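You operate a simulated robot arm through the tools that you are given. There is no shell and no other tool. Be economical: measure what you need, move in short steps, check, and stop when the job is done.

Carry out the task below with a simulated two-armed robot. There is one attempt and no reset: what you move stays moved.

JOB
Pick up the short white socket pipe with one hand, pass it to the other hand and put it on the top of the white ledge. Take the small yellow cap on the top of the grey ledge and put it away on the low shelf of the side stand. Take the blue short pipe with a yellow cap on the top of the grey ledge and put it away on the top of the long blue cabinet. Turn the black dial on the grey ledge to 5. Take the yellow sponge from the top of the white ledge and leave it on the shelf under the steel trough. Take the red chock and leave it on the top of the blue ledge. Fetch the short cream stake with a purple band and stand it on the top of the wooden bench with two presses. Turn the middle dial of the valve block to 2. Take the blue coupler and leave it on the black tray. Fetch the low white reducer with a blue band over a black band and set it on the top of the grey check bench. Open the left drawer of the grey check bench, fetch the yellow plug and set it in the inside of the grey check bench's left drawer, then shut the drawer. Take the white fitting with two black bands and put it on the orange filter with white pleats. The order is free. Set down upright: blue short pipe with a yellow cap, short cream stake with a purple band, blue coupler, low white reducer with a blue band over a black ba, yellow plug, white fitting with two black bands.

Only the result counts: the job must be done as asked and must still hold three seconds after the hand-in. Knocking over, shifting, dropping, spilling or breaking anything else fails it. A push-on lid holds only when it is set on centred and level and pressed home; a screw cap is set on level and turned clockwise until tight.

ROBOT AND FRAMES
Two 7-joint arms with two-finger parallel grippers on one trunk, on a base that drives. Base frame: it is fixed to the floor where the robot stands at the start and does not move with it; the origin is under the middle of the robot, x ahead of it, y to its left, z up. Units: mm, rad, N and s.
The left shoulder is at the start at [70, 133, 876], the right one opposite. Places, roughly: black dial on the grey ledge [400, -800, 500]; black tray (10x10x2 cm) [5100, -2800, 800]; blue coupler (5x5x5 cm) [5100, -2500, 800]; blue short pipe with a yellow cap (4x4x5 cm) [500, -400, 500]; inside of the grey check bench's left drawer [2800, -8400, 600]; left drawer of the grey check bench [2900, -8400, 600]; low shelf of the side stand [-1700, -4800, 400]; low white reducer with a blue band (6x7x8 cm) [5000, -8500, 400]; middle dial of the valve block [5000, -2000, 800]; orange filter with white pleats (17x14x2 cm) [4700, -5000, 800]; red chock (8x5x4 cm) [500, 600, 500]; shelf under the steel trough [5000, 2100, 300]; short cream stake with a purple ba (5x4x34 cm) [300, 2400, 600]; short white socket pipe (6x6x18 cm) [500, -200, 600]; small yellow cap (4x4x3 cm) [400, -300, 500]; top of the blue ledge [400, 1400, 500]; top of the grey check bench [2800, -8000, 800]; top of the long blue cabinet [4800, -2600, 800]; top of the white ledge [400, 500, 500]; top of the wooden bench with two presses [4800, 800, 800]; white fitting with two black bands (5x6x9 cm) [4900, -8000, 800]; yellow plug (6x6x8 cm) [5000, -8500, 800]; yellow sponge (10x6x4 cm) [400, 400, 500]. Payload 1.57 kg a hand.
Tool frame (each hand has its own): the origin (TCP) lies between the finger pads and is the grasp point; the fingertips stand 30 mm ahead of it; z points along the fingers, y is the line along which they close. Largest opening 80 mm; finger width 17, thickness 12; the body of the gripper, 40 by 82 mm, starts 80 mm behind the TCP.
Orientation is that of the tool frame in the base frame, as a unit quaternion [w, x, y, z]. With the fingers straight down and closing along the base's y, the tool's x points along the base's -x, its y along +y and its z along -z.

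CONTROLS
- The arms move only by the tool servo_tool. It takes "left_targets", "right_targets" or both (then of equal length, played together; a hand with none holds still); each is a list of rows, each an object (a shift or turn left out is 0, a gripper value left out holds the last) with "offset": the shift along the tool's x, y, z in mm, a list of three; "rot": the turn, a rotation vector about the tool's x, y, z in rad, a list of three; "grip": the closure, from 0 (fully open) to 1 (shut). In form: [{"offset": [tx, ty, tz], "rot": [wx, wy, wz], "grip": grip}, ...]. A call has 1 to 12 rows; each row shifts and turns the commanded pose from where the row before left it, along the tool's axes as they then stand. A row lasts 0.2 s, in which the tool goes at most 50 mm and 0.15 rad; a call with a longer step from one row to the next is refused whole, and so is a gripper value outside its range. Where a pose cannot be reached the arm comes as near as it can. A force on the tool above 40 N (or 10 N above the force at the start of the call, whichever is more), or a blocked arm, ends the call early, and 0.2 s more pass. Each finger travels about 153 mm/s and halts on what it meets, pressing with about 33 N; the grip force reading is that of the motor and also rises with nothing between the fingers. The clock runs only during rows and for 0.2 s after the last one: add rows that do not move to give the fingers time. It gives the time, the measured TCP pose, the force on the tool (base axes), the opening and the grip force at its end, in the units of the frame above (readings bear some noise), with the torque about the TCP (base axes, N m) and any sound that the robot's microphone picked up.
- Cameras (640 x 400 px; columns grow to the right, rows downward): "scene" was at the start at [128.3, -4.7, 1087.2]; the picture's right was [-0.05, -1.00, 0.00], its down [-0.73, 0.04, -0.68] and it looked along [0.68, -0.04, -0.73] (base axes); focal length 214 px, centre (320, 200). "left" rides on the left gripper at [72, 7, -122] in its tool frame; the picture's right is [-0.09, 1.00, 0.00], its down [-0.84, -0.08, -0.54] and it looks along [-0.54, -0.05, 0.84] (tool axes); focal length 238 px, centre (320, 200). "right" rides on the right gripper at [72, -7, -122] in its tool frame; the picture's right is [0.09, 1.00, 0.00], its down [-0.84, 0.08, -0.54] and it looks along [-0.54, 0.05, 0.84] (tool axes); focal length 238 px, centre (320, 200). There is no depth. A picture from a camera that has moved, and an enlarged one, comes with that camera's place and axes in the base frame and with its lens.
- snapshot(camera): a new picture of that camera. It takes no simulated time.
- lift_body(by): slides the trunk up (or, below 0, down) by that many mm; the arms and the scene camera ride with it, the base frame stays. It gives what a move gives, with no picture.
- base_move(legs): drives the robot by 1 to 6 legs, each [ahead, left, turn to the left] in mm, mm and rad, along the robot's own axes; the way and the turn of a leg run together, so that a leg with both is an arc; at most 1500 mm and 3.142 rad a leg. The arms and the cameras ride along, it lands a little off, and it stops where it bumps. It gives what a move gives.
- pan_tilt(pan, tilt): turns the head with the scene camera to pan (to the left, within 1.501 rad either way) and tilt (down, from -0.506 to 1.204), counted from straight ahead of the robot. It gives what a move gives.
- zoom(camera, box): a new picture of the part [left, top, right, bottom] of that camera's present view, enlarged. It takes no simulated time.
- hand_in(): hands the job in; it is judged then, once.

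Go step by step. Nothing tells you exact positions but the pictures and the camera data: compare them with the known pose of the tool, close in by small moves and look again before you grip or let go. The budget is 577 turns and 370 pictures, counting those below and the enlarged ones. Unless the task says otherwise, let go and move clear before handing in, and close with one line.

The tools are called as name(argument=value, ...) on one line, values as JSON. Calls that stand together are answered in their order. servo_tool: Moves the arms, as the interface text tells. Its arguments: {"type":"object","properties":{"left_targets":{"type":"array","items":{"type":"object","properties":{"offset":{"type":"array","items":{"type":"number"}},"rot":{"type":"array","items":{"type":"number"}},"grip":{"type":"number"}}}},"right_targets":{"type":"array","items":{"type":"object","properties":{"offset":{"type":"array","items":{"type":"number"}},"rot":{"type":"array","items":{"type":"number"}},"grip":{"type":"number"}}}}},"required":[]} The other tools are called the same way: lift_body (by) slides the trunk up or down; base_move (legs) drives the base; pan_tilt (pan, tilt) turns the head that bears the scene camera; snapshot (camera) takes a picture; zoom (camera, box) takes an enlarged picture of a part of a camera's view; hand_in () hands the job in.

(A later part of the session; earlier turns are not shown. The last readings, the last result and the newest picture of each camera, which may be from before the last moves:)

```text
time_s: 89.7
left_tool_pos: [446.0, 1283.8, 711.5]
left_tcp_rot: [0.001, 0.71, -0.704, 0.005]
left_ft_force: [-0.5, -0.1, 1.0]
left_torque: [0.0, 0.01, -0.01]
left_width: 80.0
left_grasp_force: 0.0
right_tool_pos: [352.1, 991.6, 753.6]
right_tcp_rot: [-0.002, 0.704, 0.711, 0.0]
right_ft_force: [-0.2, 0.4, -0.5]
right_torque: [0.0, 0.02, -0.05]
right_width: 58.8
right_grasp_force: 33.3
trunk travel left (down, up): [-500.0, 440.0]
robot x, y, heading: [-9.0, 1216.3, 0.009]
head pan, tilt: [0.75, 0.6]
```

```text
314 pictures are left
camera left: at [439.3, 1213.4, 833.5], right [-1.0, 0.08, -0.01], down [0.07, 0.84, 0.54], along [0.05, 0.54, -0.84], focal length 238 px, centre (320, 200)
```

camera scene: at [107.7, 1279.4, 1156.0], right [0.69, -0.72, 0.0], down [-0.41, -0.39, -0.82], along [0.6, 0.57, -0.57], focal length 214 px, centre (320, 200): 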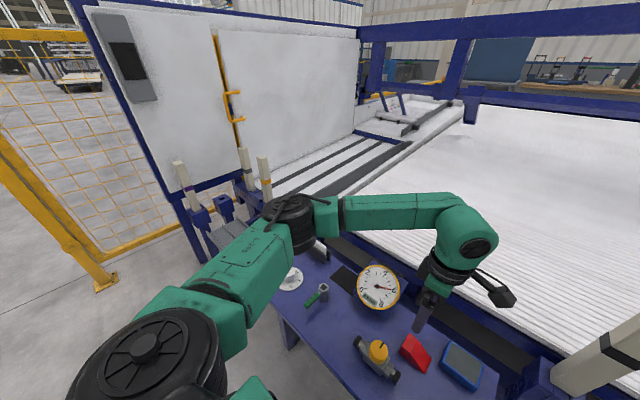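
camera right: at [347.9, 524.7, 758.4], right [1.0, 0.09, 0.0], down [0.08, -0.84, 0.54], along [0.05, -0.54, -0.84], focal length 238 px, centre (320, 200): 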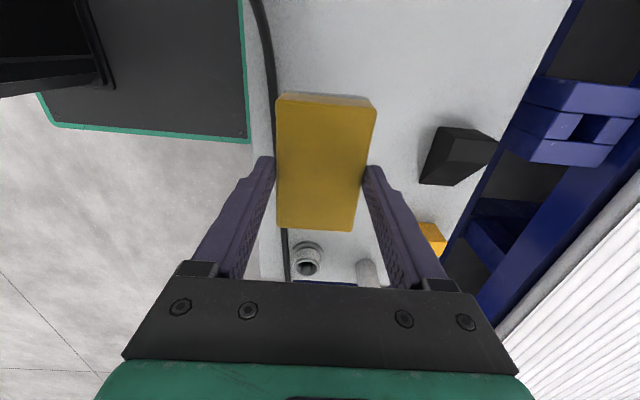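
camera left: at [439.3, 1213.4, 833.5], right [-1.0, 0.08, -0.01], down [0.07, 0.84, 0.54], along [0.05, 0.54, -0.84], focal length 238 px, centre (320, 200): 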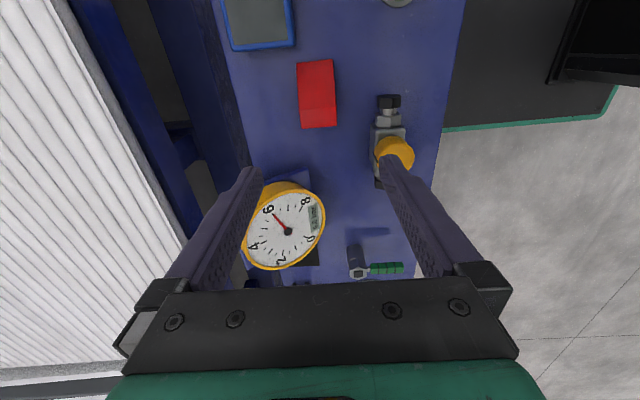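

The chock is placed. Now look at the stakes rack further left.

zoom(camera="scene", box=[140, 130, 320, 260])

pan_tilt(pan=1.45, tilt=0.5)

snapshot(camera="scene")

```text
3.08 times, centred on (230, 195) of scene
camera zoom: at [107.7, 1279.4, 1156.0], right [0.69, -0.72, 0.0], down [-0.41, -0.39, -0.82], along [0.6, 0.57, -0.57], focal length 660 px, centre (597, 215)
```

zoom: 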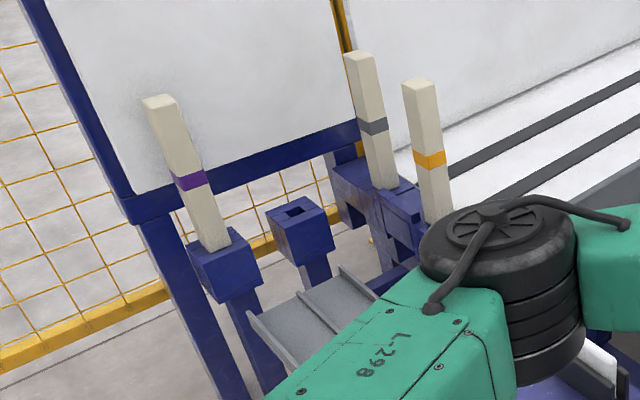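

```text
time_s: 90.8
left_tool_pos: [445.6, 1285.7, 712.6]
left_tcp_rot: [0.0, 0.71, -0.704, 0.004]
left_ft_force: [-0.7, -0.3, -0.8]
left_torque: [0.0, 0.02, 0.01]
left_width: 80.1
left_grasp_force: 0.0
right_tool_pos: [351.9, 992.3, 756.1]
right_tcp_rot: [-0.001, 0.703, 0.711, -0.001]
right_ft_force: [-0.5, -0.1, -1.2]
right_torque: [-0.02, -0.03, -0.01]
right_width: 59.1
right_grasp_force: 32.4
trunk travel left (down, up): [-500.0, 440.0]
robot x, y, heading: [-8.7, 1218.7, 0.007]
head pan, tilt: [1.45, 0.499]
```

```text
312 pictures are left
camera scene: at [53.6, 1308.9, 1165.1], right [0.99, -0.11, 0.0], down [-0.05, -0.48, -0.88], along [0.1, 0.87, -0.48], focal length 214 px, centre (320, 200)
```

scene: 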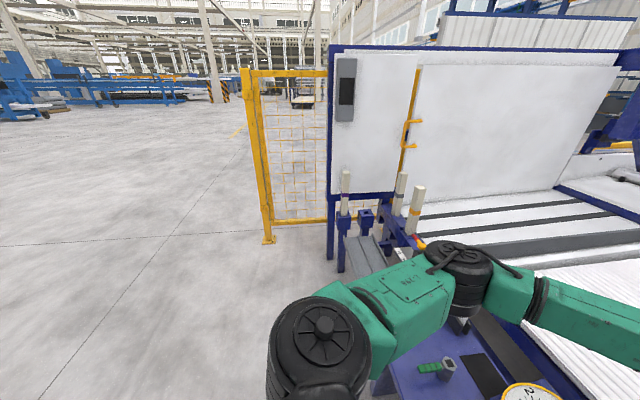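

The purple-banded stake stands in a socket near (320,2400), from about z 460 to 745. I'll raise the trunk, retract the hands a bit and drive there.

lift_body(by=150)

servo_tool(left_targets=[{"offset": [0, 40, 0]}, {"offset": [0, 40, 0]}, {}])

base_move(legs=[[-90, 0, 0], [0, 800, 0]])

pan_tilt(pan=0.6, tilt=0.7)

snapshot(camera="scene")

```text
time_s: 92.5
left_tool_pos: [446.0, 1285.3, 861.7]
left_tcp_rot: [0.001, 0.711, -0.704, 0.003]
left_ft_force: [0.1, 0.0, 0.0]
left_torque: [0.0, -0.07, 0.0]
left_width: 79.6
left_grasp_force: 0.0
right_tool_pos: [351.6, 990.8, 906.6]
right_tcp_rot: [0.0, 0.704, 0.711, -0.001]
right_ft_force: [0.0, 0.9, -1.0]
right_torque: [0.02, -0.03, 0.02]
right_width: 59.0
right_grasp_force: 32.7
trunk travel left (down, up): [-650.0, 290.0]
robot x, y, heading: [-4.4, 1218.6, 0.018]
head pan, tilt: [1.45, 0.499]
```

```text
time_s: 93.3
left_tool_pos: [364.1, 1283.6, 862.1]
left_tcp_rot: [0.0, 0.71, -0.704, 0.003]
left_ft_force: [-0.5, -0.6, -0.3]
left_torque: [0.02, 0.02, 0.02]
left_width: 80.0
left_grasp_force: 0.0
right_tool_pos: [352.0, 991.6, 904.8]
right_tcp_rot: [0.0, 0.704, 0.711, 0.0]
right_ft_force: [-0.1, 0.1, -1.1]
right_torque: [0.01, 0.02, 0.04]
right_width: 58.9
right_grasp_force: 32.8
trunk travel left (down, up): [-650.0, 290.0]
robot x, y, heading: [-8.3, 1219.3, 0.014]
head pan, tilt: [1.45, 0.499]
```

```text
time_s: 98.3
left_tool_pos: [258.5, 2078.7, 861.1]
left_tcp_rot: [-0.001, 0.715, -0.699, 0.004]
left_ft_force: [0.0, 0.8, 0.6]
left_torque: [-0.01, 0.02, -0.02]
left_width: 80.0
left_grasp_force: 0.1
right_tool_pos: [250.3, 1786.1, 905.4]
right_tcp_rot: [-0.001, 0.698, 0.716, -0.001]
right_ft_force: [0.8, -0.7, 0.2]
right_torque: [0.01, 0.02, 0.01]
right_width: 58.9
right_grasp_force: 32.8
trunk travel left (down, up): [-650.0, 290.0]
robot x, y, heading: [-112.3, 2009.4, 0.024]
head pan, tilt: [1.45, 0.499]
```

```text
time_s: 99.4
left_tool_pos: [258.5, 2078.9, 860.9]
left_tcp_rot: [0.0, 0.714, -0.7, 0.004]
left_ft_force: [-0.2, -0.2, -0.1]
left_torque: [0.0, 0.01, -0.02]
left_width: 80.3
left_grasp_force: 0.1
right_tool_pos: [249.5, 1786.6, 905.6]
right_tcp_rot: [-0.001, 0.698, 0.716, -0.001]
right_ft_force: [-0.3, 0.3, -1.3]
right_torque: [0.0, 0.0, -0.03]
right_width: 59.1
right_grasp_force: 33.3
trunk travel left (down, up): [-650.0, 290.0]
robot x, y, heading: [-111.5, 2009.1, 0.026]
head pan, tilt: [0.6, 0.7]
```

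```text
311 pictures are left
camera scene: at [6.9, 2059.2, 1297.4], right [0.59, -0.81, 0.0], down [-0.52, -0.38, -0.76], along [0.62, 0.45, -0.64], focal length 214 px, centre (320, 200)
```

scene: 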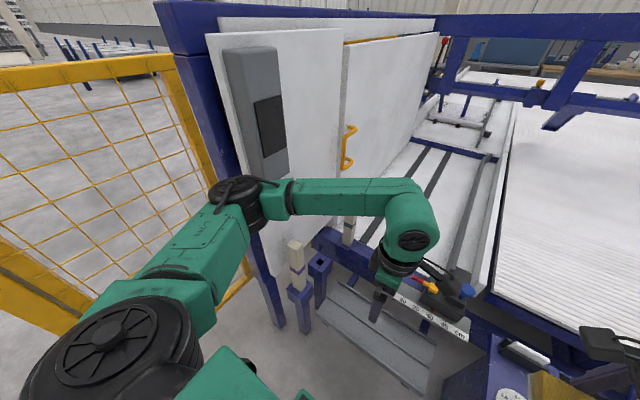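

The stake stands at about (318,2389). I'll turn the robot about 0.52 rad left and step slightly closer so that the left hand faces it and the elbow stays clear of the panel.

base_move(legs=[[0, 0, 0.524], [55, 25, 0]])

pan_tilt(pan=0.15, tilt=0.8)

snapshot(camera="scene")

snapshot(camera="left")

```text
time_s: 101.9
left_tool_pos: [210.2, 2305.0, 861.2]
left_tcp_rot: [0.001, 0.872, -0.49, 0.005]
left_ft_force: [0.4, 0.8, 0.4]
left_torque: [0.02, 0.04, 0.0]
left_width: 80.2
left_grasp_force: 0.0
right_tool_pos: [347.8, 2046.8, 902.9]
right_tcp_rot: [0.0, 0.491, 0.871, -0.001]
right_ft_force: [0.0, 0.0, 0.0]
right_torque: [-0.02, 0.02, 0.04]
right_width: 59.0
right_grasp_force: 33.6
trunk travel left (down, up): [-650.0, 290.0]
robot x, y, heading: [-77.2, 2061.8, 0.547]
head pan, tilt: [0.6, 0.7]
```

```text
time_s: 102.8
left_tool_pos: [209.2, 2303.3, 861.4]
left_tcp_rot: [-0.001, 0.871, -0.49, 0.003]
left_ft_force: [0.2, 0.0, 0.7]
left_torque: [0.03, -0.01, -0.02]
left_width: 80.0
left_grasp_force: 0.1
right_tool_pos: [346.9, 2045.8, 904.4]
right_tcp_rot: [0.001, 0.491, 0.871, -0.001]
right_ft_force: [0.4, -0.2, -0.2]
right_torque: [-0.01, 0.0, 0.01]
right_width: 59.2
right_grasp_force: 32.7
trunk travel left (down, up): [-650.0, 290.0]
robot x, y, heading: [-76.8, 2061.2, 0.548]
head pan, tilt: [0.15, 0.799]
```

```text
310 pictures are left
camera scene: at [27.2, 2136.3, 1289.2], right [0.64, -0.77, 0.0], down [-0.55, -0.46, -0.7], along [0.53, 0.45, -0.72], focal length 214 px, centre (320, 200)
```

scene: 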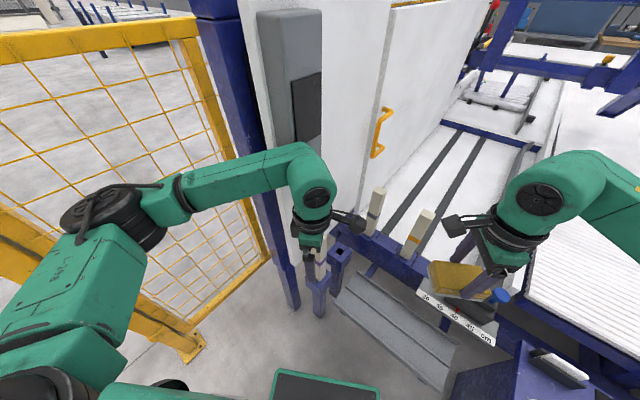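

```text
309 pictures are left
camera left: at [240.3, 2238.8, 983.2], right [-0.9, -0.44, -0.01], down [-0.37, 0.76, 0.54], along [-0.23, 0.49, -0.84], focal length 238 px, centre (320, 200)
```

left: 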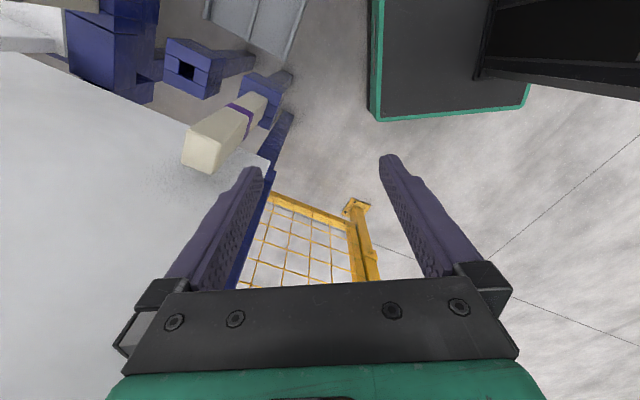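

Stake top seen at roughly (313,2383). Move the left hand above it, staying high, and look.

servo_tool(left_targets=[{"offset": [-5, -40, 0]}, {"offset": [-5, -40, 0]}, {"offset": [0, -30, 0]}, {}])

snapshot(camera="left")

snapshot(camera="scene")

```text
time_s: 103.9
left_tool_pos: [372.6, 2263.5, 844.0]
left_tcp_rot: [0.003, 0.826, -0.563, -0.014]
left_ft_force: [-0.6, -0.5, 0.2]
left_torque: [0.08, -0.1, 0.03]
left_width: 80.1
left_grasp_force: 0.1
right_tool_pos: [393.8, 1955.0, 878.3]
right_tcp_rot: [-0.021, 0.534, 0.845, -0.012]
right_ft_force: [-0.6, -1.0, -0.3]
right_torque: [0.17, -0.06, -0.01]
right_width: 58.9
right_grasp_force: 33.0
trunk travel left (down, up): [-650.0, 290.0]
robot x, y, heading: [-60.4, 2018.0, 0.439]
head pan, tilt: [0.15, 0.799]
stopped in row 4 (left hand): the arm was blocked; the commanded pose is now the measured one
```

```text
308 pictures are left
camera left: at [396.6, 2192.5, 963.2], right [-0.96, -0.28, 0.02], down [-0.22, 0.8, 0.56], along [-0.17, 0.53, -0.83], focal length 238 px, centre (320, 200)
```

left: 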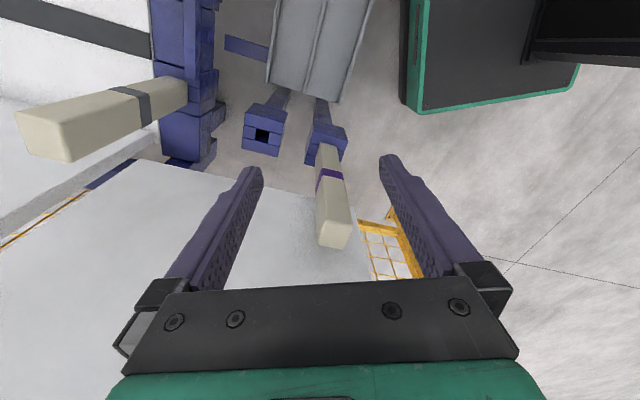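

```text
307 pictures are left
camera scene: at [58.0, 2052.1, 1289.4], right [0.56, -0.83, -0.03], down [-0.6, -0.38, -0.7], along [0.57, 0.41, -0.71], focal length 214 px, centre (320, 200)
```

scene: 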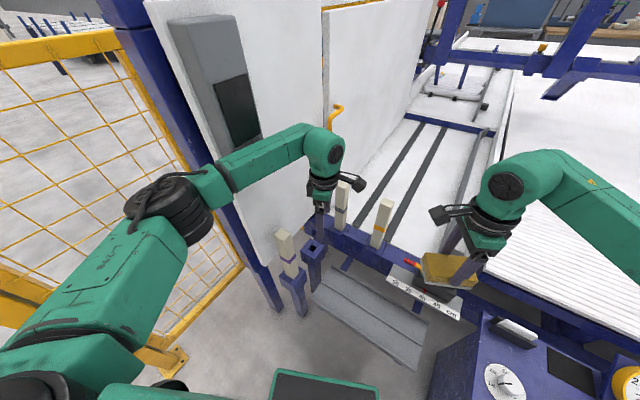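

The left arm was blocked — likely the forearm met the panel post — and the base got pushed a little. I'll back the arm off right away.

servo_tool(left_targets=[{"offset": [0, 30, 0]}, {"offset": [0, 40, 0]}, {"offset": [0, 40, 0]}, {}, {}])

snapshot(camera="scene")

```text
time_s: 105.1
left_tool_pos: [261.8, 2249.7, 847.3]
left_tcp_rot: [0.006, 0.831, -0.557, 0.001]
left_ft_force: [-0.1, 0.6, -0.7]
left_torque: [0.01, 0.02, -0.01]
left_width: 80.1
left_grasp_force: 0.0
right_tool_pos: [380.3, 1977.1, 888.1]
right_tcp_rot: [-0.008, 0.533, 0.846, -0.019]
right_ft_force: [0.0, 0.5, -0.9]
right_torque: [0.01, 0.01, 0.01]
right_width: 58.7
right_grasp_force: 32.7
trunk travel left (down, up): [-650.0, 290.0]
robot x, y, heading: [-62.3, 2024.6, 0.444]
head pan, tilt: [0.15, 0.799]
```

```text
306 pictures are left
camera scene: at [49.7, 2088.6, 1289.0], right [0.56, -0.83, 0.0], down [-0.59, -0.4, -0.7], along [0.58, 0.39, -0.72], focal length 214 px, centre (320, 200)
```

scene: 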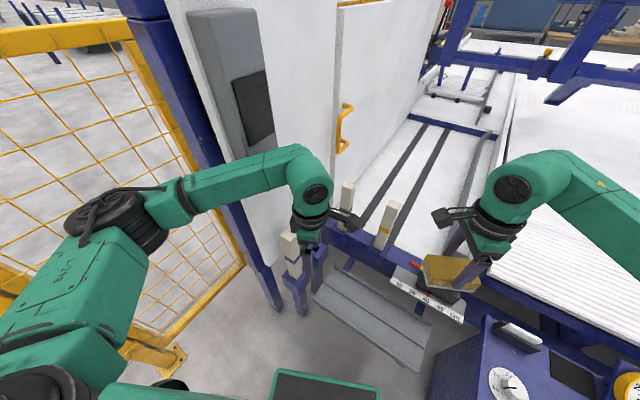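

The robot is level again and things look undisturbed. I'll re-orient the left hand: closing along world y, pitched 45° forward, so the forearm stays away from the panel.

servo_tool(left_targets=[{"rot": [0, 0, 0.14]}, {"rot": [0, 0, 0.14]}, {"rot": [0, 0, 0.14]}, {"rot": [0, 0, 0.14]}, {"rot": [0, 0, 0.14]}, {"rot": [0, 0, 0.14]}, {"rot": [0, 0, 0.14]}, {"rot": [0, 0, 0.14]}, {"rot": [0, 0, 0.14]}, {"rot": [0, 0, 0.14]}, {"rot": [0, 0, 0.14]}, {"rot": [0, 0, 0.14]}])

servo_tool(left_targets=[{"rot": [0, 0, 0.14]}, {"rot": [0, 0, 0.14]}, {"rot": [0, -0.131, 0]}, {"rot": [0, -0.131, 0]}, {"rot": [0, -0.131, 0]}, {"rot": [0, -0.131, 0]}, {"rot": [0, -0.131, 0]}, {"rot": [0, -0.131, 0]}, {}])

snapshot(camera="left")

snapshot(camera="scene")

```text
time_s: 107.7
left_tool_pos: [261.1, 2248.1, 848.6]
left_tcp_rot: [-0.002, -0.137, 0.99, -0.005]
left_ft_force: [-0.4, -0.2, -0.1]
left_torque: [-0.03, -0.03, -0.02]
left_width: 80.2
left_grasp_force: 0.0
right_tool_pos: [380.1, 1975.1, 887.1]
right_tcp_rot: [-0.007, 0.533, 0.846, -0.018]
right_ft_force: [0.2, 0.1, -1.0]
right_torque: [0.03, -0.01, 0.0]
right_width: 58.8
right_grasp_force: 32.9
trunk travel left (down, up): [-650.0, 290.0]
robot x, y, heading: [-57.7, 2020.1, 0.443]
head pan, tilt: [0.15, 0.799]
```

```text
time_s: 109.7
left_tool_pos: [261.5, 2247.7, 848.5]
left_tcp_rot: [0.383, -0.001, 0.924, -0.005]
left_ft_force: [-0.1, -0.7, 0.6]
left_torque: [0.02, -0.02, 0.04]
left_width: 79.9
left_grasp_force: 0.1
right_tool_pos: [380.6, 1976.3, 886.6]
right_tcp_rot: [-0.006, 0.533, 0.846, -0.017]
right_ft_force: [-0.7, 0.2, -0.7]
right_torque: [0.0, -0.02, 0.0]
right_width: 58.8
right_grasp_force: 33.1
trunk travel left (down, up): [-650.0, 290.0]
robot x, y, heading: [-62.2, 2021.4, 0.444]
head pan, tilt: [0.15, 0.799]
```

```text
305 pictures are left
camera left: at [124.9, 2254.6, 882.7], right [0.07, 1.0, 0.06], down [0.21, -0.07, 0.98], along [0.98, -0.05, -0.21], focal length 238 px, centre (320, 200)
```

left: 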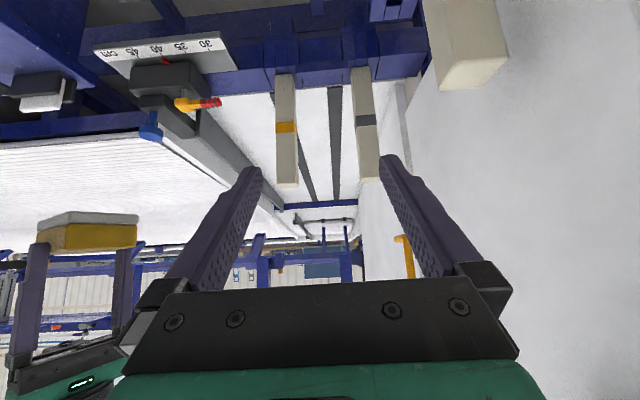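

```text
304 pictures are left
camera scene: at [50.1, 2086.9, 1289.1], right [0.56, -0.83, 0.0], down [-0.6, -0.4, -0.7], along [0.58, 0.39, -0.72], focal length 214 px, centre (320, 200)
```

scene: 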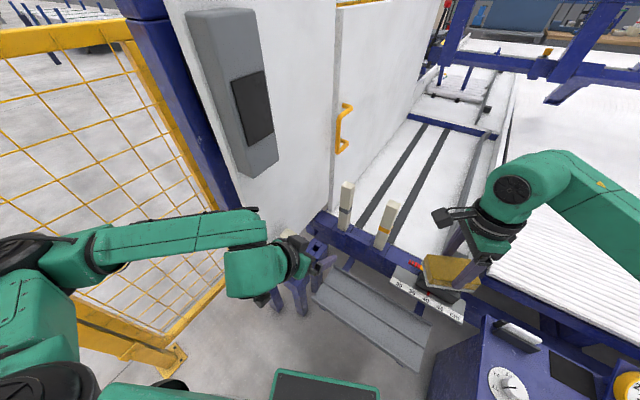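

The new posture is good. Move to a pre-grasp position beside/above the stake.

servo_tool(left_targets=[{"offset": [18, 35, 0]}, {"offset": [18, 35, 0]}, {"offset": [18, 35, 0]}, {"offset": [17, 36, 0]}, {}])

snapshot(camera="left")

snapshot(camera="scene")

```text
time_s: 110.9
left_tool_pos: [212.8, 2386.0, 796.6]
left_tcp_rot: [0.382, 0.0, 0.924, -0.005]
left_ft_force: [-0.1, 0.1, -0.2]
left_torque: [0.0, 0.02, 0.0]
left_width: 80.0
left_grasp_force: 0.0
right_tool_pos: [380.1, 1975.4, 886.6]
right_tcp_rot: [-0.008, 0.532, 0.846, -0.018]
right_ft_force: [-0.4, 0.3, -0.6]
right_torque: [0.02, 0.01, 0.0]
right_width: 58.8
right_grasp_force: 33.0
trunk travel left (down, up): [-650.0, 290.0]
robot x, y, heading: [-61.9, 2023.0, 0.442]
head pan, tilt: [0.15, 0.799]
```

```text
303 pictures are left
camera left: at [75.8, 2393.1, 832.5], right [0.07, 1.0, 0.06], down [0.21, -0.07, 0.98], along [0.98, -0.05, -0.21], focal length 238 px, centre (320, 200)
```

left: 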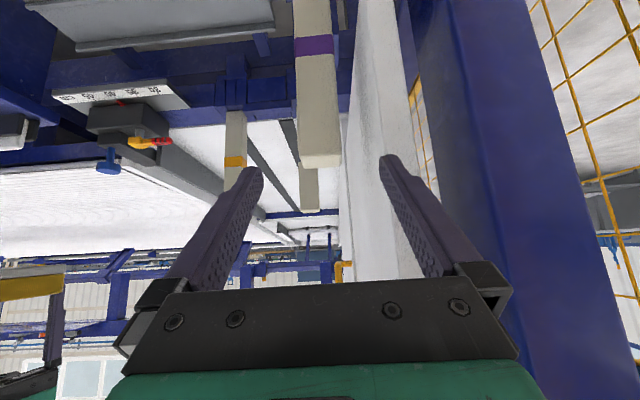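

```text
302 pictures are left
camera scene: at [50.1, 2086.5, 1289.1], right [0.56, -0.83, 0.0], down [-0.6, -0.4, -0.7], along [0.58, 0.39, -0.72], focal length 214 px, centre (320, 200)
```

scene: 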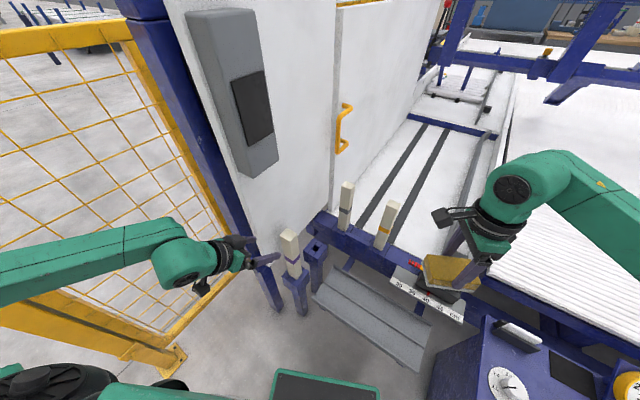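

Aligned: straight advance along the tool axis leads to the stake. Narrow the fingers a bit and advance 95 mm.

servo_tool(left_targets=[{"offset": [0, -3, 30], "grip": 0.2}, {"offset": [0, 0, 35]}, {"offset": [0, 0, 30]}, {}])

snapshot(camera="left")

zoom(camera="scene", box=[160, 180, 360, 320])

```text
time_s: 111.9
left_tool_pos: [280.7, 2382.9, 729.8]
left_tcp_rot: [0.382, -0.001, 0.924, -0.005]
left_ft_force: [0.1, 0.2, 0.0]
left_torque: [-0.02, -0.02, -0.02]
left_width: 64.0
left_grasp_force: 0.1
right_tool_pos: [380.9, 1976.5, 887.8]
right_tcp_rot: [-0.007, 0.533, 0.846, -0.019]
right_ft_force: [1.0, -0.6, -0.6]
right_torque: [-0.01, -0.02, 0.01]
right_width: 59.0
right_grasp_force: 33.6
trunk travel left (down, up): [-650.0, 290.0]
robot x, y, heading: [-62.1, 2017.0, 0.442]
head pan, tilt: [0.15, 0.799]
```

```text
301 pictures are left
camera left: at [142.5, 2390.5, 764.6], right [0.07, 1.0, 0.06], down [0.21, -0.07, 0.98], along [0.98, -0.05, -0.21], focal length 238 px, centre (320, 200)
```

left: 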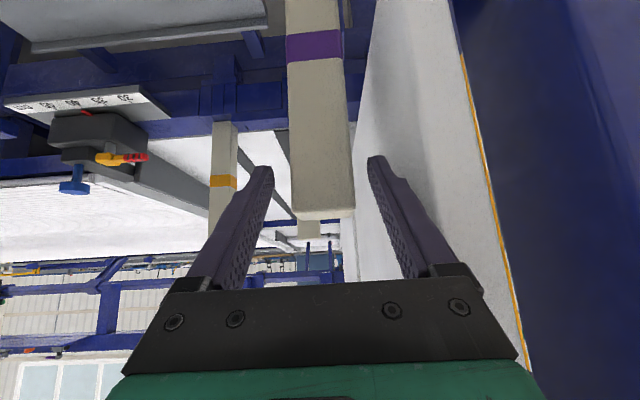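

```text
2.86 times, centred on (260, 250) of scene
camera zoom: at [49.2, 2086.8, 1289.2], right [0.56, -0.83, 0.0], down [-0.59, -0.4, -0.7], along [0.58, 0.39, -0.72], focal length 613 px, centre (491, 57)
```

zoom: 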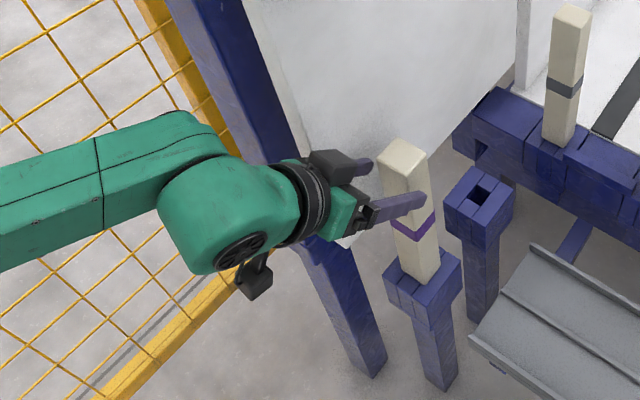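

Advance another 50 mm and close.

servo_tool(left_targets=[{"offset": [0, 1, 25]}, {"offset": [0, 0, 25]}, {}, {"grip": 1}, {"grip": 1}, {"grip": 1}, {"grip": 1}])

snapshot(camera="left")

```text
time_s: 113.5
left_tool_pos: [315.1, 2385.0, 694.1]
left_tcp_rot: [0.382, -0.002, 0.924, -0.004]
left_ft_force: [-0.9, 1.6, 1.8]
left_torque: [0.41, -0.1, -0.01]
left_width: 43.7
left_grasp_force: 33.4
right_tool_pos: [380.5, 1976.3, 887.4]
right_tcp_rot: [-0.008, 0.533, 0.846, -0.018]
right_ft_force: [0.3, 0.2, -0.6]
right_torque: [0.01, 0.01, 0.0]
right_width: 58.5
right_grasp_force: 32.9
trunk travel left (down, up): [-650.0, 290.0]
robot x, y, heading: [-60.5, 2015.6, 0.439]
head pan, tilt: [0.15, 0.799]
```

```text
299 pictures are left
camera left: at [177.7, 2391.8, 729.5], right [0.07, 1.0, 0.06], down [0.21, -0.07, 0.98], along [0.98, -0.05, -0.21], focal length 238 px, centre (320, 200)
```

left: 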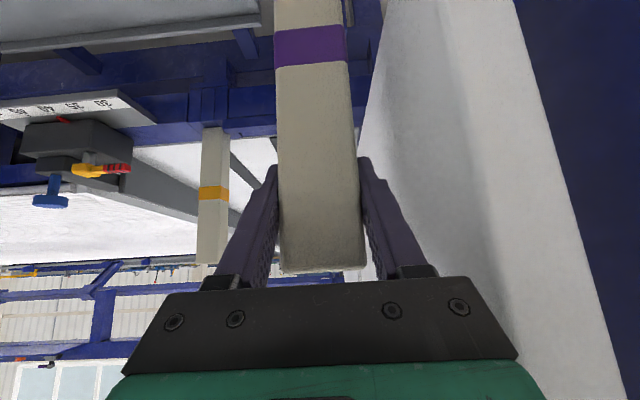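

Gripped. Lift it straight out of the socket with the trunk.

lift_body(by=60)

snapshot(camera="scene")

```text
time_s: 114.5
left_tool_pos: [314.6, 2385.1, 753.9]
left_tcp_rot: [0.381, -0.001, 0.925, -0.005]
left_ft_force: [0.5, -0.8, -4.2]
left_torque: [0.01, 0.03, 0.02]
left_width: 44.1
left_grasp_force: 33.2
right_tool_pos: [380.5, 1976.2, 947.3]
right_tcp_rot: [-0.007, 0.533, 0.846, -0.017]
right_ft_force: [-0.7, -0.3, -0.5]
right_torque: [-0.01, 0.0, -0.02]
right_width: 58.7
right_grasp_force: 33.1
trunk travel left (down, up): [-710.0, 230.0]
robot x, y, heading: [-62.4, 2024.2, 0.445]
head pan, tilt: [0.15, 0.799]
```

```text
298 pictures are left
camera scene: at [50.2, 2087.5, 1349.0], right [0.56, -0.83, 0.0], down [-0.6, -0.4, -0.7], along [0.58, 0.39, -0.72], focal length 214 px, centre (320, 200)
```

scene: 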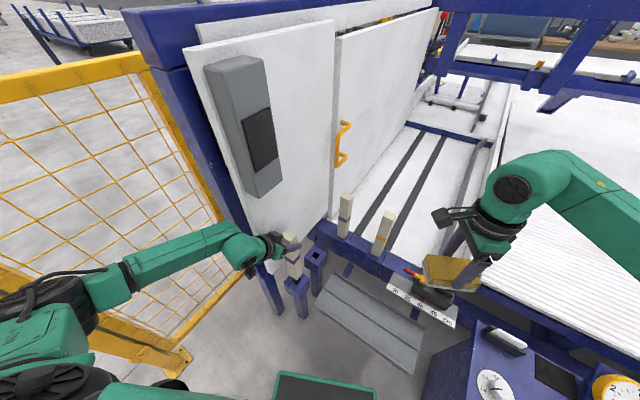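

It comes out freely. Lift another 80 mm.

lift_body(by=90)

snapshot(camera="scene")

```text
time_s: 115.7
left_tool_pos: [315.1, 2385.0, 843.8]
left_tcp_rot: [0.381, -0.002, 0.924, -0.004]
left_ft_force: [0.3, 0.4, -3.6]
left_torque: [0.03, 0.0, 0.0]
left_width: 43.8
left_grasp_force: 33.0
right_tool_pos: [380.0, 1975.6, 1035.4]
right_tcp_rot: [-0.007, 0.533, 0.846, -0.018]
right_ft_force: [-0.5, -1.2, -0.1]
right_torque: [-0.01, 0.04, 0.05]
right_width: 58.8
right_grasp_force: 33.6
trunk travel left (down, up): [-800.0, 140.0]
robot x, y, heading: [-62.4, 2021.3, 0.446]
head pan, tilt: [0.15, 0.799]
```

```text
297 pictures are left
camera scene: at [50.3, 2087.5, 1439.0], right [0.56, -0.83, 0.0], down [-0.6, -0.4, -0.7], along [0.58, 0.39, -0.72], focal length 214 px, centre (320, 200)
```

scene: 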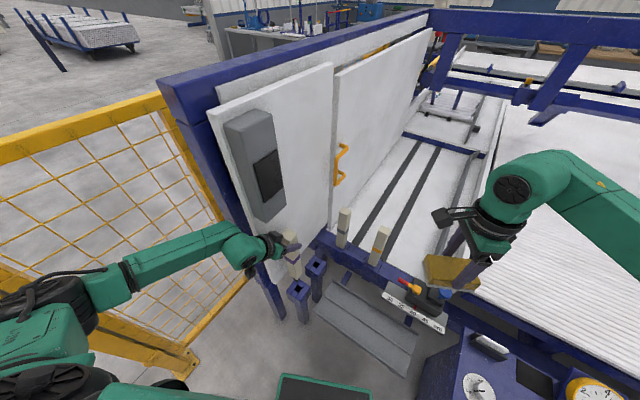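

Clear of the socket. Back away in -x and look around for the route to the far side.

base_move(legs=[[-226, 107, 0], [-300, -150, 0]])

pan_tilt(pan=0.9, tilt=0.15)

snapshot(camera="scene")

pan_tilt(pan=-0.3, tilt=0.15)

snapshot(camera="scene")

pan_tilt(pan=-1.45, tilt=0.15)

snapshot(camera="scene")

```text
time_s: 119.3
left_tool_pos: [-134.1, 2126.5, 843.9]
left_tcp_rot: [0.382, 0.0, 0.924, -0.006]
left_ft_force: [1.0, 0.5, -3.2]
left_torque: [0.05, 0.04, -0.03]
left_width: 43.7
left_grasp_force: 32.7
right_tool_pos: [-70.3, 1717.1, 1036.2]
right_tcp_rot: [-0.008, 0.535, 0.845, -0.019]
right_ft_force: [0.2, 0.6, -0.7]
right_torque: [0.01, 0.03, -0.01]
right_width: 58.8
right_grasp_force: 32.7
trunk travel left (down, up): [-800.0, 140.0]
robot x, y, heading: [-511.1, 1762.6, 0.441]
head pan, tilt: [0.15, 0.799]
```

```text
time_s: 120.4
left_tool_pos: [-134.2, 2125.3, 843.9]
left_tcp_rot: [0.381, 0.001, 0.924, -0.006]
left_ft_force: [-0.3, -0.2, -2.7]
left_torque: [0.01, -0.01, 0.03]
left_width: 43.8
left_grasp_force: 32.8
right_tool_pos: [-69.6, 1716.0, 1036.2]
right_tcp_rot: [-0.008, 0.534, 0.845, -0.018]
right_ft_force: [0.1, -0.1, 0.0]
right_torque: [0.01, -0.01, -0.01]
right_width: 58.7
right_grasp_force: 33.0
trunk travel left (down, up): [-800.0, 140.0]
robot x, y, heading: [-514.4, 1761.9, 0.44]
head pan, tilt: [0.901, 0.15]
```

```text
296 pictures are left
camera scene: at [-445.7, 1874.6, 1497.3], right [0.97, -0.23, 0.0], down [-0.04, -0.15, -0.99], along [0.23, 0.96, -0.15], focal length 214 px, centre (320, 200)
```

scene: 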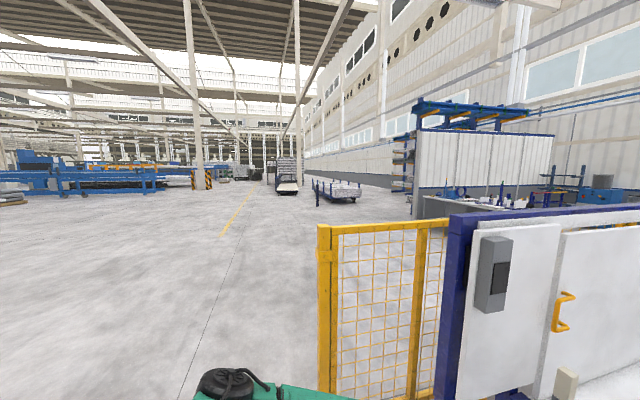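

```text
time_s: 121.8
left_tool_pos: [-133.7, 2125.0, 844.6]
left_tcp_rot: [0.382, 0.001, 0.924, -0.006]
left_ft_force: [0.5, -0.6, -3.5]
left_torque: [0.0, -0.03, 0.02]
left_width: 43.8
left_grasp_force: 33.8
right_tool_pos: [-69.3, 1716.6, 1037.2]
right_tcp_rot: [-0.007, 0.534, 0.845, -0.018]
right_ft_force: [-0.9, 0.1, -0.6]
right_torque: [0.01, 0.02, 0.01]
right_width: 58.8
right_grasp_force: 33.1
trunk travel left (down, up): [-800.0, 140.0]
robot x, y, heading: [-513.4, 1763.2, 0.43]
head pan, tilt: [-0.3, 0.15]
```

```text
295 pictures are left
camera scene: at [-375.6, 1797.0, 1497.4], right [0.14, -0.99, 0.0], down [-0.15, -0.02, -0.99], along [0.98, 0.14, -0.15], focal length 214 px, centre (320, 200)
```

scene: 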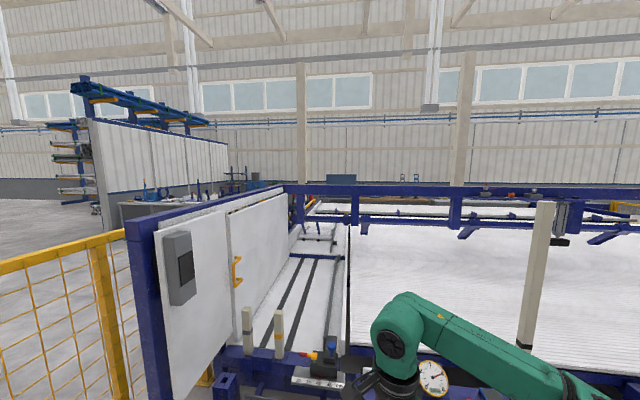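

```text
time_s: 123.2
left_tool_pos: [-134.5, 2125.7, 843.7]
left_tcp_rot: [0.381, 0.001, 0.925, -0.006]
left_ft_force: [1.0, 0.9, -3.4]
left_torque: [0.02, 0.0, 0.01]
left_width: 44.1
left_grasp_force: 32.8
right_tool_pos: [-69.2, 1717.0, 1037.0]
right_tcp_rot: [-0.007, 0.534, 0.845, -0.018]
right_ft_force: [0.2, -0.2, -0.5]
right_torque: [-0.02, 0.0, -0.04]
right_width: 58.7
right_grasp_force: 33.2
trunk travel left (down, up): [-800.0, 140.0]
robot x, y, heading: [-511.3, 1761.2, 0.437]
head pan, tilt: [-1.45, 0.15]
```

```text
294 pictures are left
camera scene: at [-418.1, 1705.5, 1497.5], right [-0.85, -0.53, 0.0], down [-0.08, 0.13, -0.99], along [0.52, -0.84, -0.15], focal length 214 px, centre (320, 200)
```

scene: 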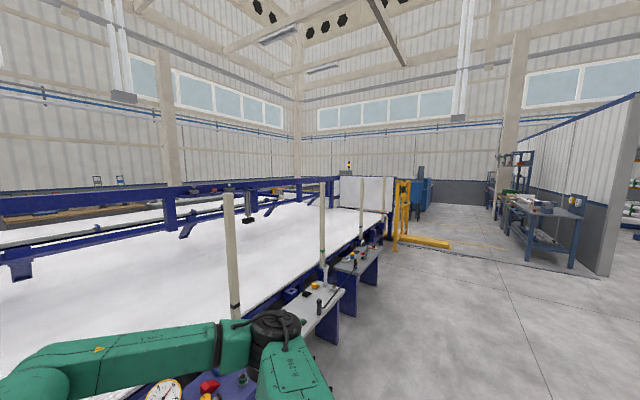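

The left-hand way round the machine's end (y≈3300) looks open and shorter. I'll straighten heading, back off, and go left past the fence, then look.

base_move(legs=[[-300, 0, 0], [0, 0, -0.437], [-300, 0, 0], [0, 1500, 0], [0, 200, 0]])

pan_tilt(pan=0, tilt=0.25)

snapshot(camera="scene")

```text
time_s: 136.5
left_tool_pos: [-555.5, 3505.3, 844.8]
left_tcp_rot: [0.37, 0.215, 0.899, -0.093]
left_ft_force: [0.0, 0.3, -3.0]
left_torque: [-0.02, 0.01, 0.0]
left_width: 43.9
left_grasp_force: 33.2
right_tool_pos: [-682.8, 3109.7, 1036.6]
right_tcp_rot: [-0.012, 0.716, 0.698, -0.015]
right_ft_force: [0.1, 0.1, -0.8]
right_torque: [0.02, -0.02, -0.02]
right_width: 58.9
right_grasp_force: 33.3
trunk travel left (down, up): [-800.0, 140.0]
robot x, y, heading: [-1052.5, 3354.9, -0.029]
head pan, tilt: [-1.45, 0.15]
```

```text
time_s: 138.1
left_tool_pos: [-554.6, 3504.4, 844.5]
left_tcp_rot: [0.37, 0.217, 0.898, -0.095]
left_ft_force: [0.0, 0.8, -3.4]
left_torque: [0.02, 0.02, 0.04]
left_width: 43.7
left_grasp_force: 32.7
right_tool_pos: [-683.0, 3112.5, 1037.2]
right_tcp_rot: [-0.011, 0.717, 0.697, -0.016]
right_ft_force: [0.1, 0.4, -0.7]
right_torque: [0.05, -0.04, 0.01]
right_width: 58.8
right_grasp_force: 33.1
trunk travel left (down, up): [-800.0, 140.0]
robot x, y, heading: [-1055.4, 3353.7, -0.035]
head pan, tilt: [0.0, 0.25]
```

```text
293 pictures are left
camera scene: at [-913.0, 3348.2, 1488.1], right [-0.03, -1.0, 0.0], down [-0.25, 0.01, -0.97], along [0.97, -0.03, -0.25], focal length 214 px, centre (320, 200)
```

scene: 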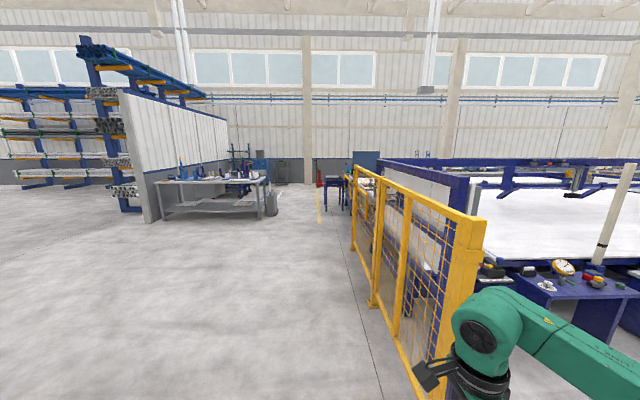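

The aisle is open. Drive ahead to about x≈2700 at y≈3350 and look.

base_move(legs=[[0, 0, 0.035], [1500, 50, 0], [1500, 0, 0], [700, 0, 0]])

pan_tilt(pan=-0.5, tilt=0.3)

snapshot(camera="scene")

```text
refused: leg 2 is longer than a leg can be; nothing moved
```

```text
time_s: 139.0
left_tool_pos: [-554.7, 3505.9, 843.3]
left_tcp_rot: [0.37, 0.215, 0.899, -0.094]
left_ft_force: [-0.1, 0.4, -4.1]
left_torque: [-0.01, 0.02, 0.02]
left_width: 43.9
left_grasp_force: 32.6
right_tool_pos: [-682.8, 3110.9, 1037.0]
right_tcp_rot: [-0.011, 0.716, 0.697, -0.016]
right_ft_force: [-0.4, 1.0, -0.2]
right_torque: [0.02, 0.01, 0.0]
right_width: 58.7
right_grasp_force: 32.7
trunk travel left (down, up): [-800.0, 140.0]
robot x, y, heading: [-1053.7, 3351.1, -0.028]
head pan, tilt: [-0.499, 0.3]
```

```text
292 pictures are left
camera scene: at [-925.8, 3304.3, 1483.4], right [-0.51, -0.86, 0.0], down [-0.26, 0.15, -0.96], along [0.82, -0.48, -0.3], focal length 214 px, centre (320, 200)
```

scene: 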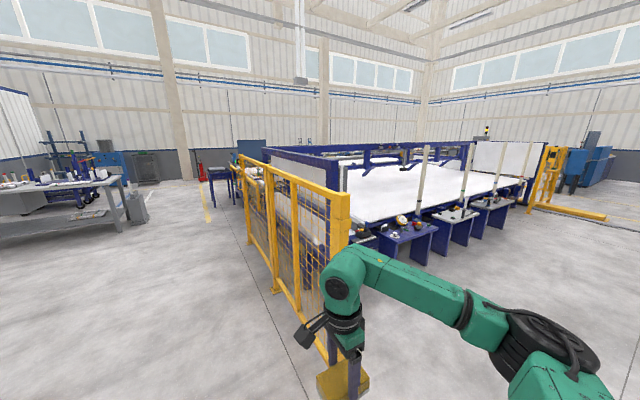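

base_move(legs=[[0, 0, 0.03], [1400, 50, 0], [1400, 0, 0], [900, 0, 0]])

snapshot(camera="scene")

```text
time_s: 157.4
left_tool_pos: [3160.9, 3571.5, 845.3]
left_tcp_rot: [0.372, 0.202, 0.902, -0.088]
left_ft_force: [0.5, -0.6, -2.8]
left_torque: [-0.01, 0.02, -0.02]
left_width: 44.0
left_grasp_force: 33.2
right_tool_pos: [3046.6, 3174.2, 1036.8]
right_tcp_rot: [-0.012, 0.706, 0.708, -0.016]
right_ft_force: [-0.2, 0.2, -0.2]
right_torque: [-0.01, -0.01, -0.02]
right_width: 58.7
right_grasp_force: 33.5
trunk travel left (down, up): [-800.0, 140.0]
robot x, y, heading: [2666.7, 3403.1, 0.003]
head pan, tilt: [-0.499, 0.3]
```

```text
291 pictures are left
camera scene: at [2797.1, 3359.5, 1483.5], right [-0.48, -0.88, 0.0], down [-0.26, 0.14, -0.96], along [0.84, -0.46, -0.3], focal length 214 px, centre (320, 200)
```

scene: 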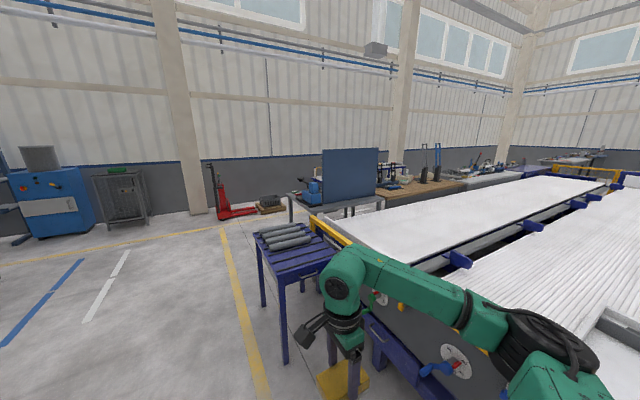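

Let me enlarge the area of the benches ahead.

zoom(camera="scene", box=[200, 140, 440, 290])

zoom(camera="scene", box=[380, 120, 640, 280])

```text
2.67 times, centred on (320, 215) of scene
camera zoom: at [2797.1, 3359.5, 1483.5], right [-0.48, -0.88, 0.0], down [-0.26, 0.14, -0.96], along [0.84, -0.46, -0.3], focal length 572 px, centre (320, 160)
```

zoom: 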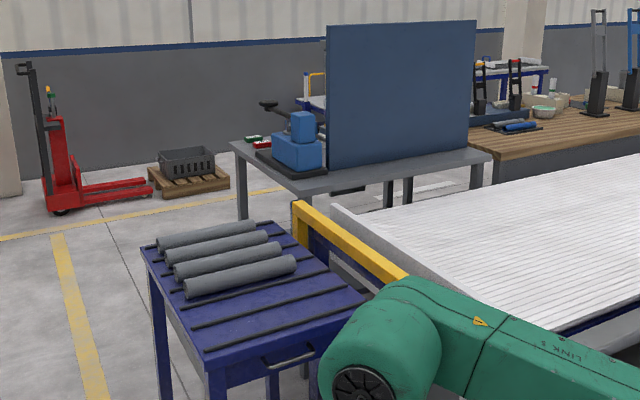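

```text
2.46 times, centred on (510, 200) of scene
camera zoom: at [2797.1, 3359.5, 1483.5], right [-0.48, -0.88, 0.0], down [-0.26, 0.14, -0.96], along [0.84, -0.46, -0.3], focal length 528 px, centre (-148, 200)
```

zoom: 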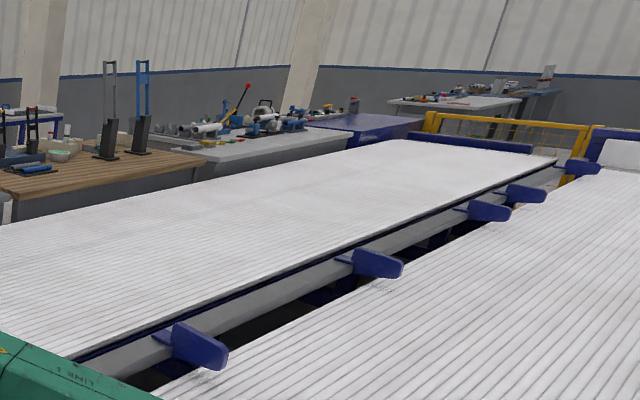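

The table with the blue panel near (4750,2100) may be the trough; I'll drive along to about (4700,3500) and look back toward it.

base_move(legs=[[0, 120, 0], [1400, 0, 0], [600, 0, 0]])

pan_tilt(pan=-1.3, tilt=0.45)

snapshot(camera="scene")

```text
time_s: 168.3
left_tool_pos: [5187.4, 3670.1, 844.8]
left_tcp_rot: [0.371, 0.206, 0.901, -0.091]
left_ft_force: [-0.1, -0.1, -2.2]
left_torque: [-0.02, 0.01, 0.0]
left_width: 43.8
left_grasp_force: 33.1
right_tool_pos: [5069.4, 3274.1, 1037.7]
right_tcp_rot: [-0.011, 0.709, 0.705, -0.016]
right_ft_force: [-0.8, -0.7, 0.0]
right_torque: [0.03, 0.0, -0.02]
right_width: 58.9
right_grasp_force: 33.5
trunk travel left (down, up): [-800.0, 140.0]
robot x, y, heading: [4692.3, 3505.0, -0.015]
head pan, tilt: [-0.499, 0.3]
```

```text
time_s: 169.4
left_tool_pos: [5190.8, 3670.3, 845.4]
left_tcp_rot: [0.371, 0.206, 0.901, -0.09]
left_ft_force: [-0.9, 0.3, -2.4]
left_torque: [-0.03, 0.03, -0.01]
left_width: 43.9
left_grasp_force: 32.9
right_tool_pos: [5068.9, 3274.4, 1036.8]
right_tcp_rot: [-0.012, 0.709, 0.705, -0.016]
right_ft_force: [0.5, -0.5, -0.2]
right_torque: [-0.02, 0.0, 0.04]
right_width: 58.9
right_grasp_force: 32.8
trunk travel left (down, up): [-800.0, 140.0]
robot x, y, heading: [4694.8, 3503.1, -0.011]
head pan, tilt: [-1.3, 0.45]
```

```text
288 pictures are left
camera scene: at [4764.8, 3418.2, 1469.5], right [-0.97, -0.26, 0.0], down [-0.11, 0.42, -0.9], along [0.23, -0.87, -0.44], focal length 214 px, centre (320, 200)
```

scene: 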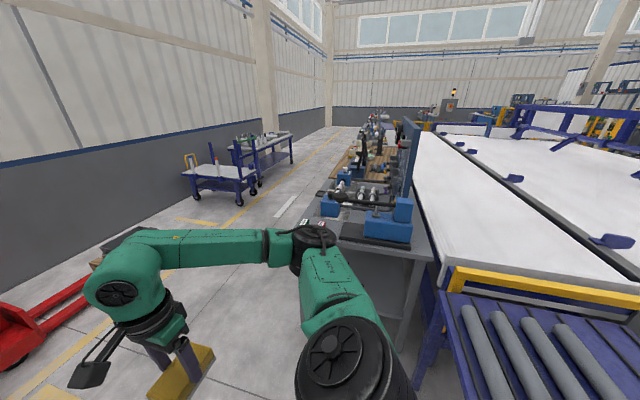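

The benches are worked from the far aisle (x≈5700), facing -x. Drive there, turn around, and move to face the trough at y≈2100.

base_move(legs=[[1100, 0, 0], [0, 0, 1.57], [0, 0, 1.58], [0, 1300, 0]])

pan_tilt(pan=0, tilt=0.6)

snapshot(camera="scene")

```text
time_s: 188.7
left_tool_pos: [5245.6, 2061.2, 843.1]
left_tcp_rot: [-0.094, 0.899, -0.215, -0.369]
left_ft_force: [0.5, 0.5, -2.7]
left_torque: [-0.02, 0.03, -0.01]
left_width: 43.7
left_grasp_force: 33.1
right_tool_pos: [5370.9, 2456.4, 1036.2]
right_tcp_rot: [0.016, -0.699, 0.715, -0.011]
right_ft_force: [-0.5, -0.3, -0.5]
right_torque: [0.0, 0.02, 0.02]
right_width: 58.8
right_grasp_force: 32.6
trunk travel left (down, up): [-800.0, 140.0]
robot x, y, heading: [5746.9, 2212.7, 3.115]
head pan, tilt: [-1.3, 0.45]
```

```text
time_s: 190.1
left_tool_pos: [5244.0, 2061.3, 843.0]
left_tcp_rot: [-0.093, 0.9, -0.214, -0.369]
left_ft_force: [-0.2, 0.2, -2.9]
left_torque: [-0.01, -0.02, -0.04]
left_width: 43.8
left_grasp_force: 33.1
right_tool_pos: [5370.7, 2455.5, 1036.8]
right_tcp_rot: [0.016, -0.698, 0.715, -0.011]
right_ft_force: [0.6, -0.2, -0.4]
right_torque: [0.01, -0.02, 0.01]
right_width: 58.8
right_grasp_force: 32.7
trunk travel left (down, up): [-800.0, 140.0]
robot x, y, heading: [5744.4, 2213.8, 3.119]
head pan, tilt: [0.0, 0.6]
```

```text
287 pictures are left
camera scene: at [5604.3, 2218.8, 1455.9], right [0.03, 1.0, 0.0], down [0.57, -0.02, -0.82], along [-0.82, 0.02, -0.57], focal length 214 px, centre (320, 200)
```

scene: 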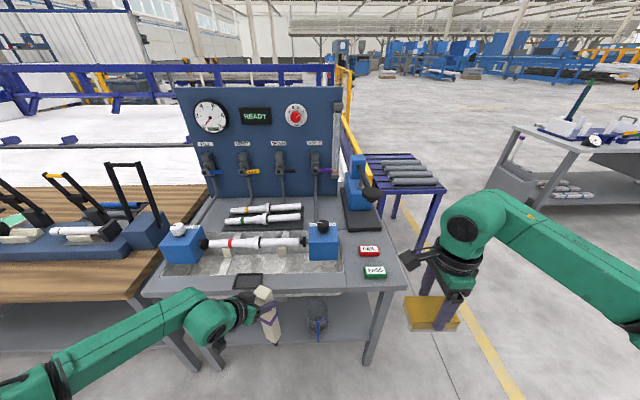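

This is the trough bench, with a shelf beneath. The sponge needs a flat horizontal re-grip, so I'll first place the stake on the wooden bench. Back up a little and drive left (−y) to y≈1000.

base_move(legs=[[-200, 0, 0], [0, 1200, 0]])

snapshot(camera="scene")

```text
time_s: 197.4
left_tool_pos: [5414.1, 866.6, 844.4]
left_tcp_rot: [-0.093, 0.9, -0.213, -0.37]
left_ft_force: [-0.4, -0.1, -3.8]
left_torque: [-0.04, 0.02, 0.02]
left_width: 43.9
left_grasp_force: 32.9
right_tool_pos: [5539.0, 1262.0, 1037.4]
right_tcp_rot: [0.016, -0.699, 0.715, -0.012]
right_ft_force: [-0.7, 0.2, -0.5]
right_torque: [0.0, 0.02, 0.05]
right_width: 58.6
right_grasp_force: 33.2
trunk travel left (down, up): [-800.0, 140.0]
robot x, y, heading: [5909.1, 1019.6, 3.117]
head pan, tilt: [0.0, 0.6]
```

```text
286 pictures are left
camera scene: at [5773.2, 1024.7, 1455.9], right [0.03, 1.0, 0.0], down [0.57, -0.02, -0.82], along [-0.82, 0.02, -0.57], focal length 214 px, centre (320, 200)
```

scene: 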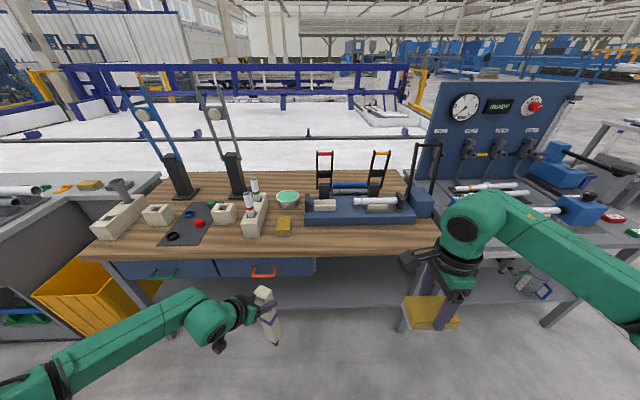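

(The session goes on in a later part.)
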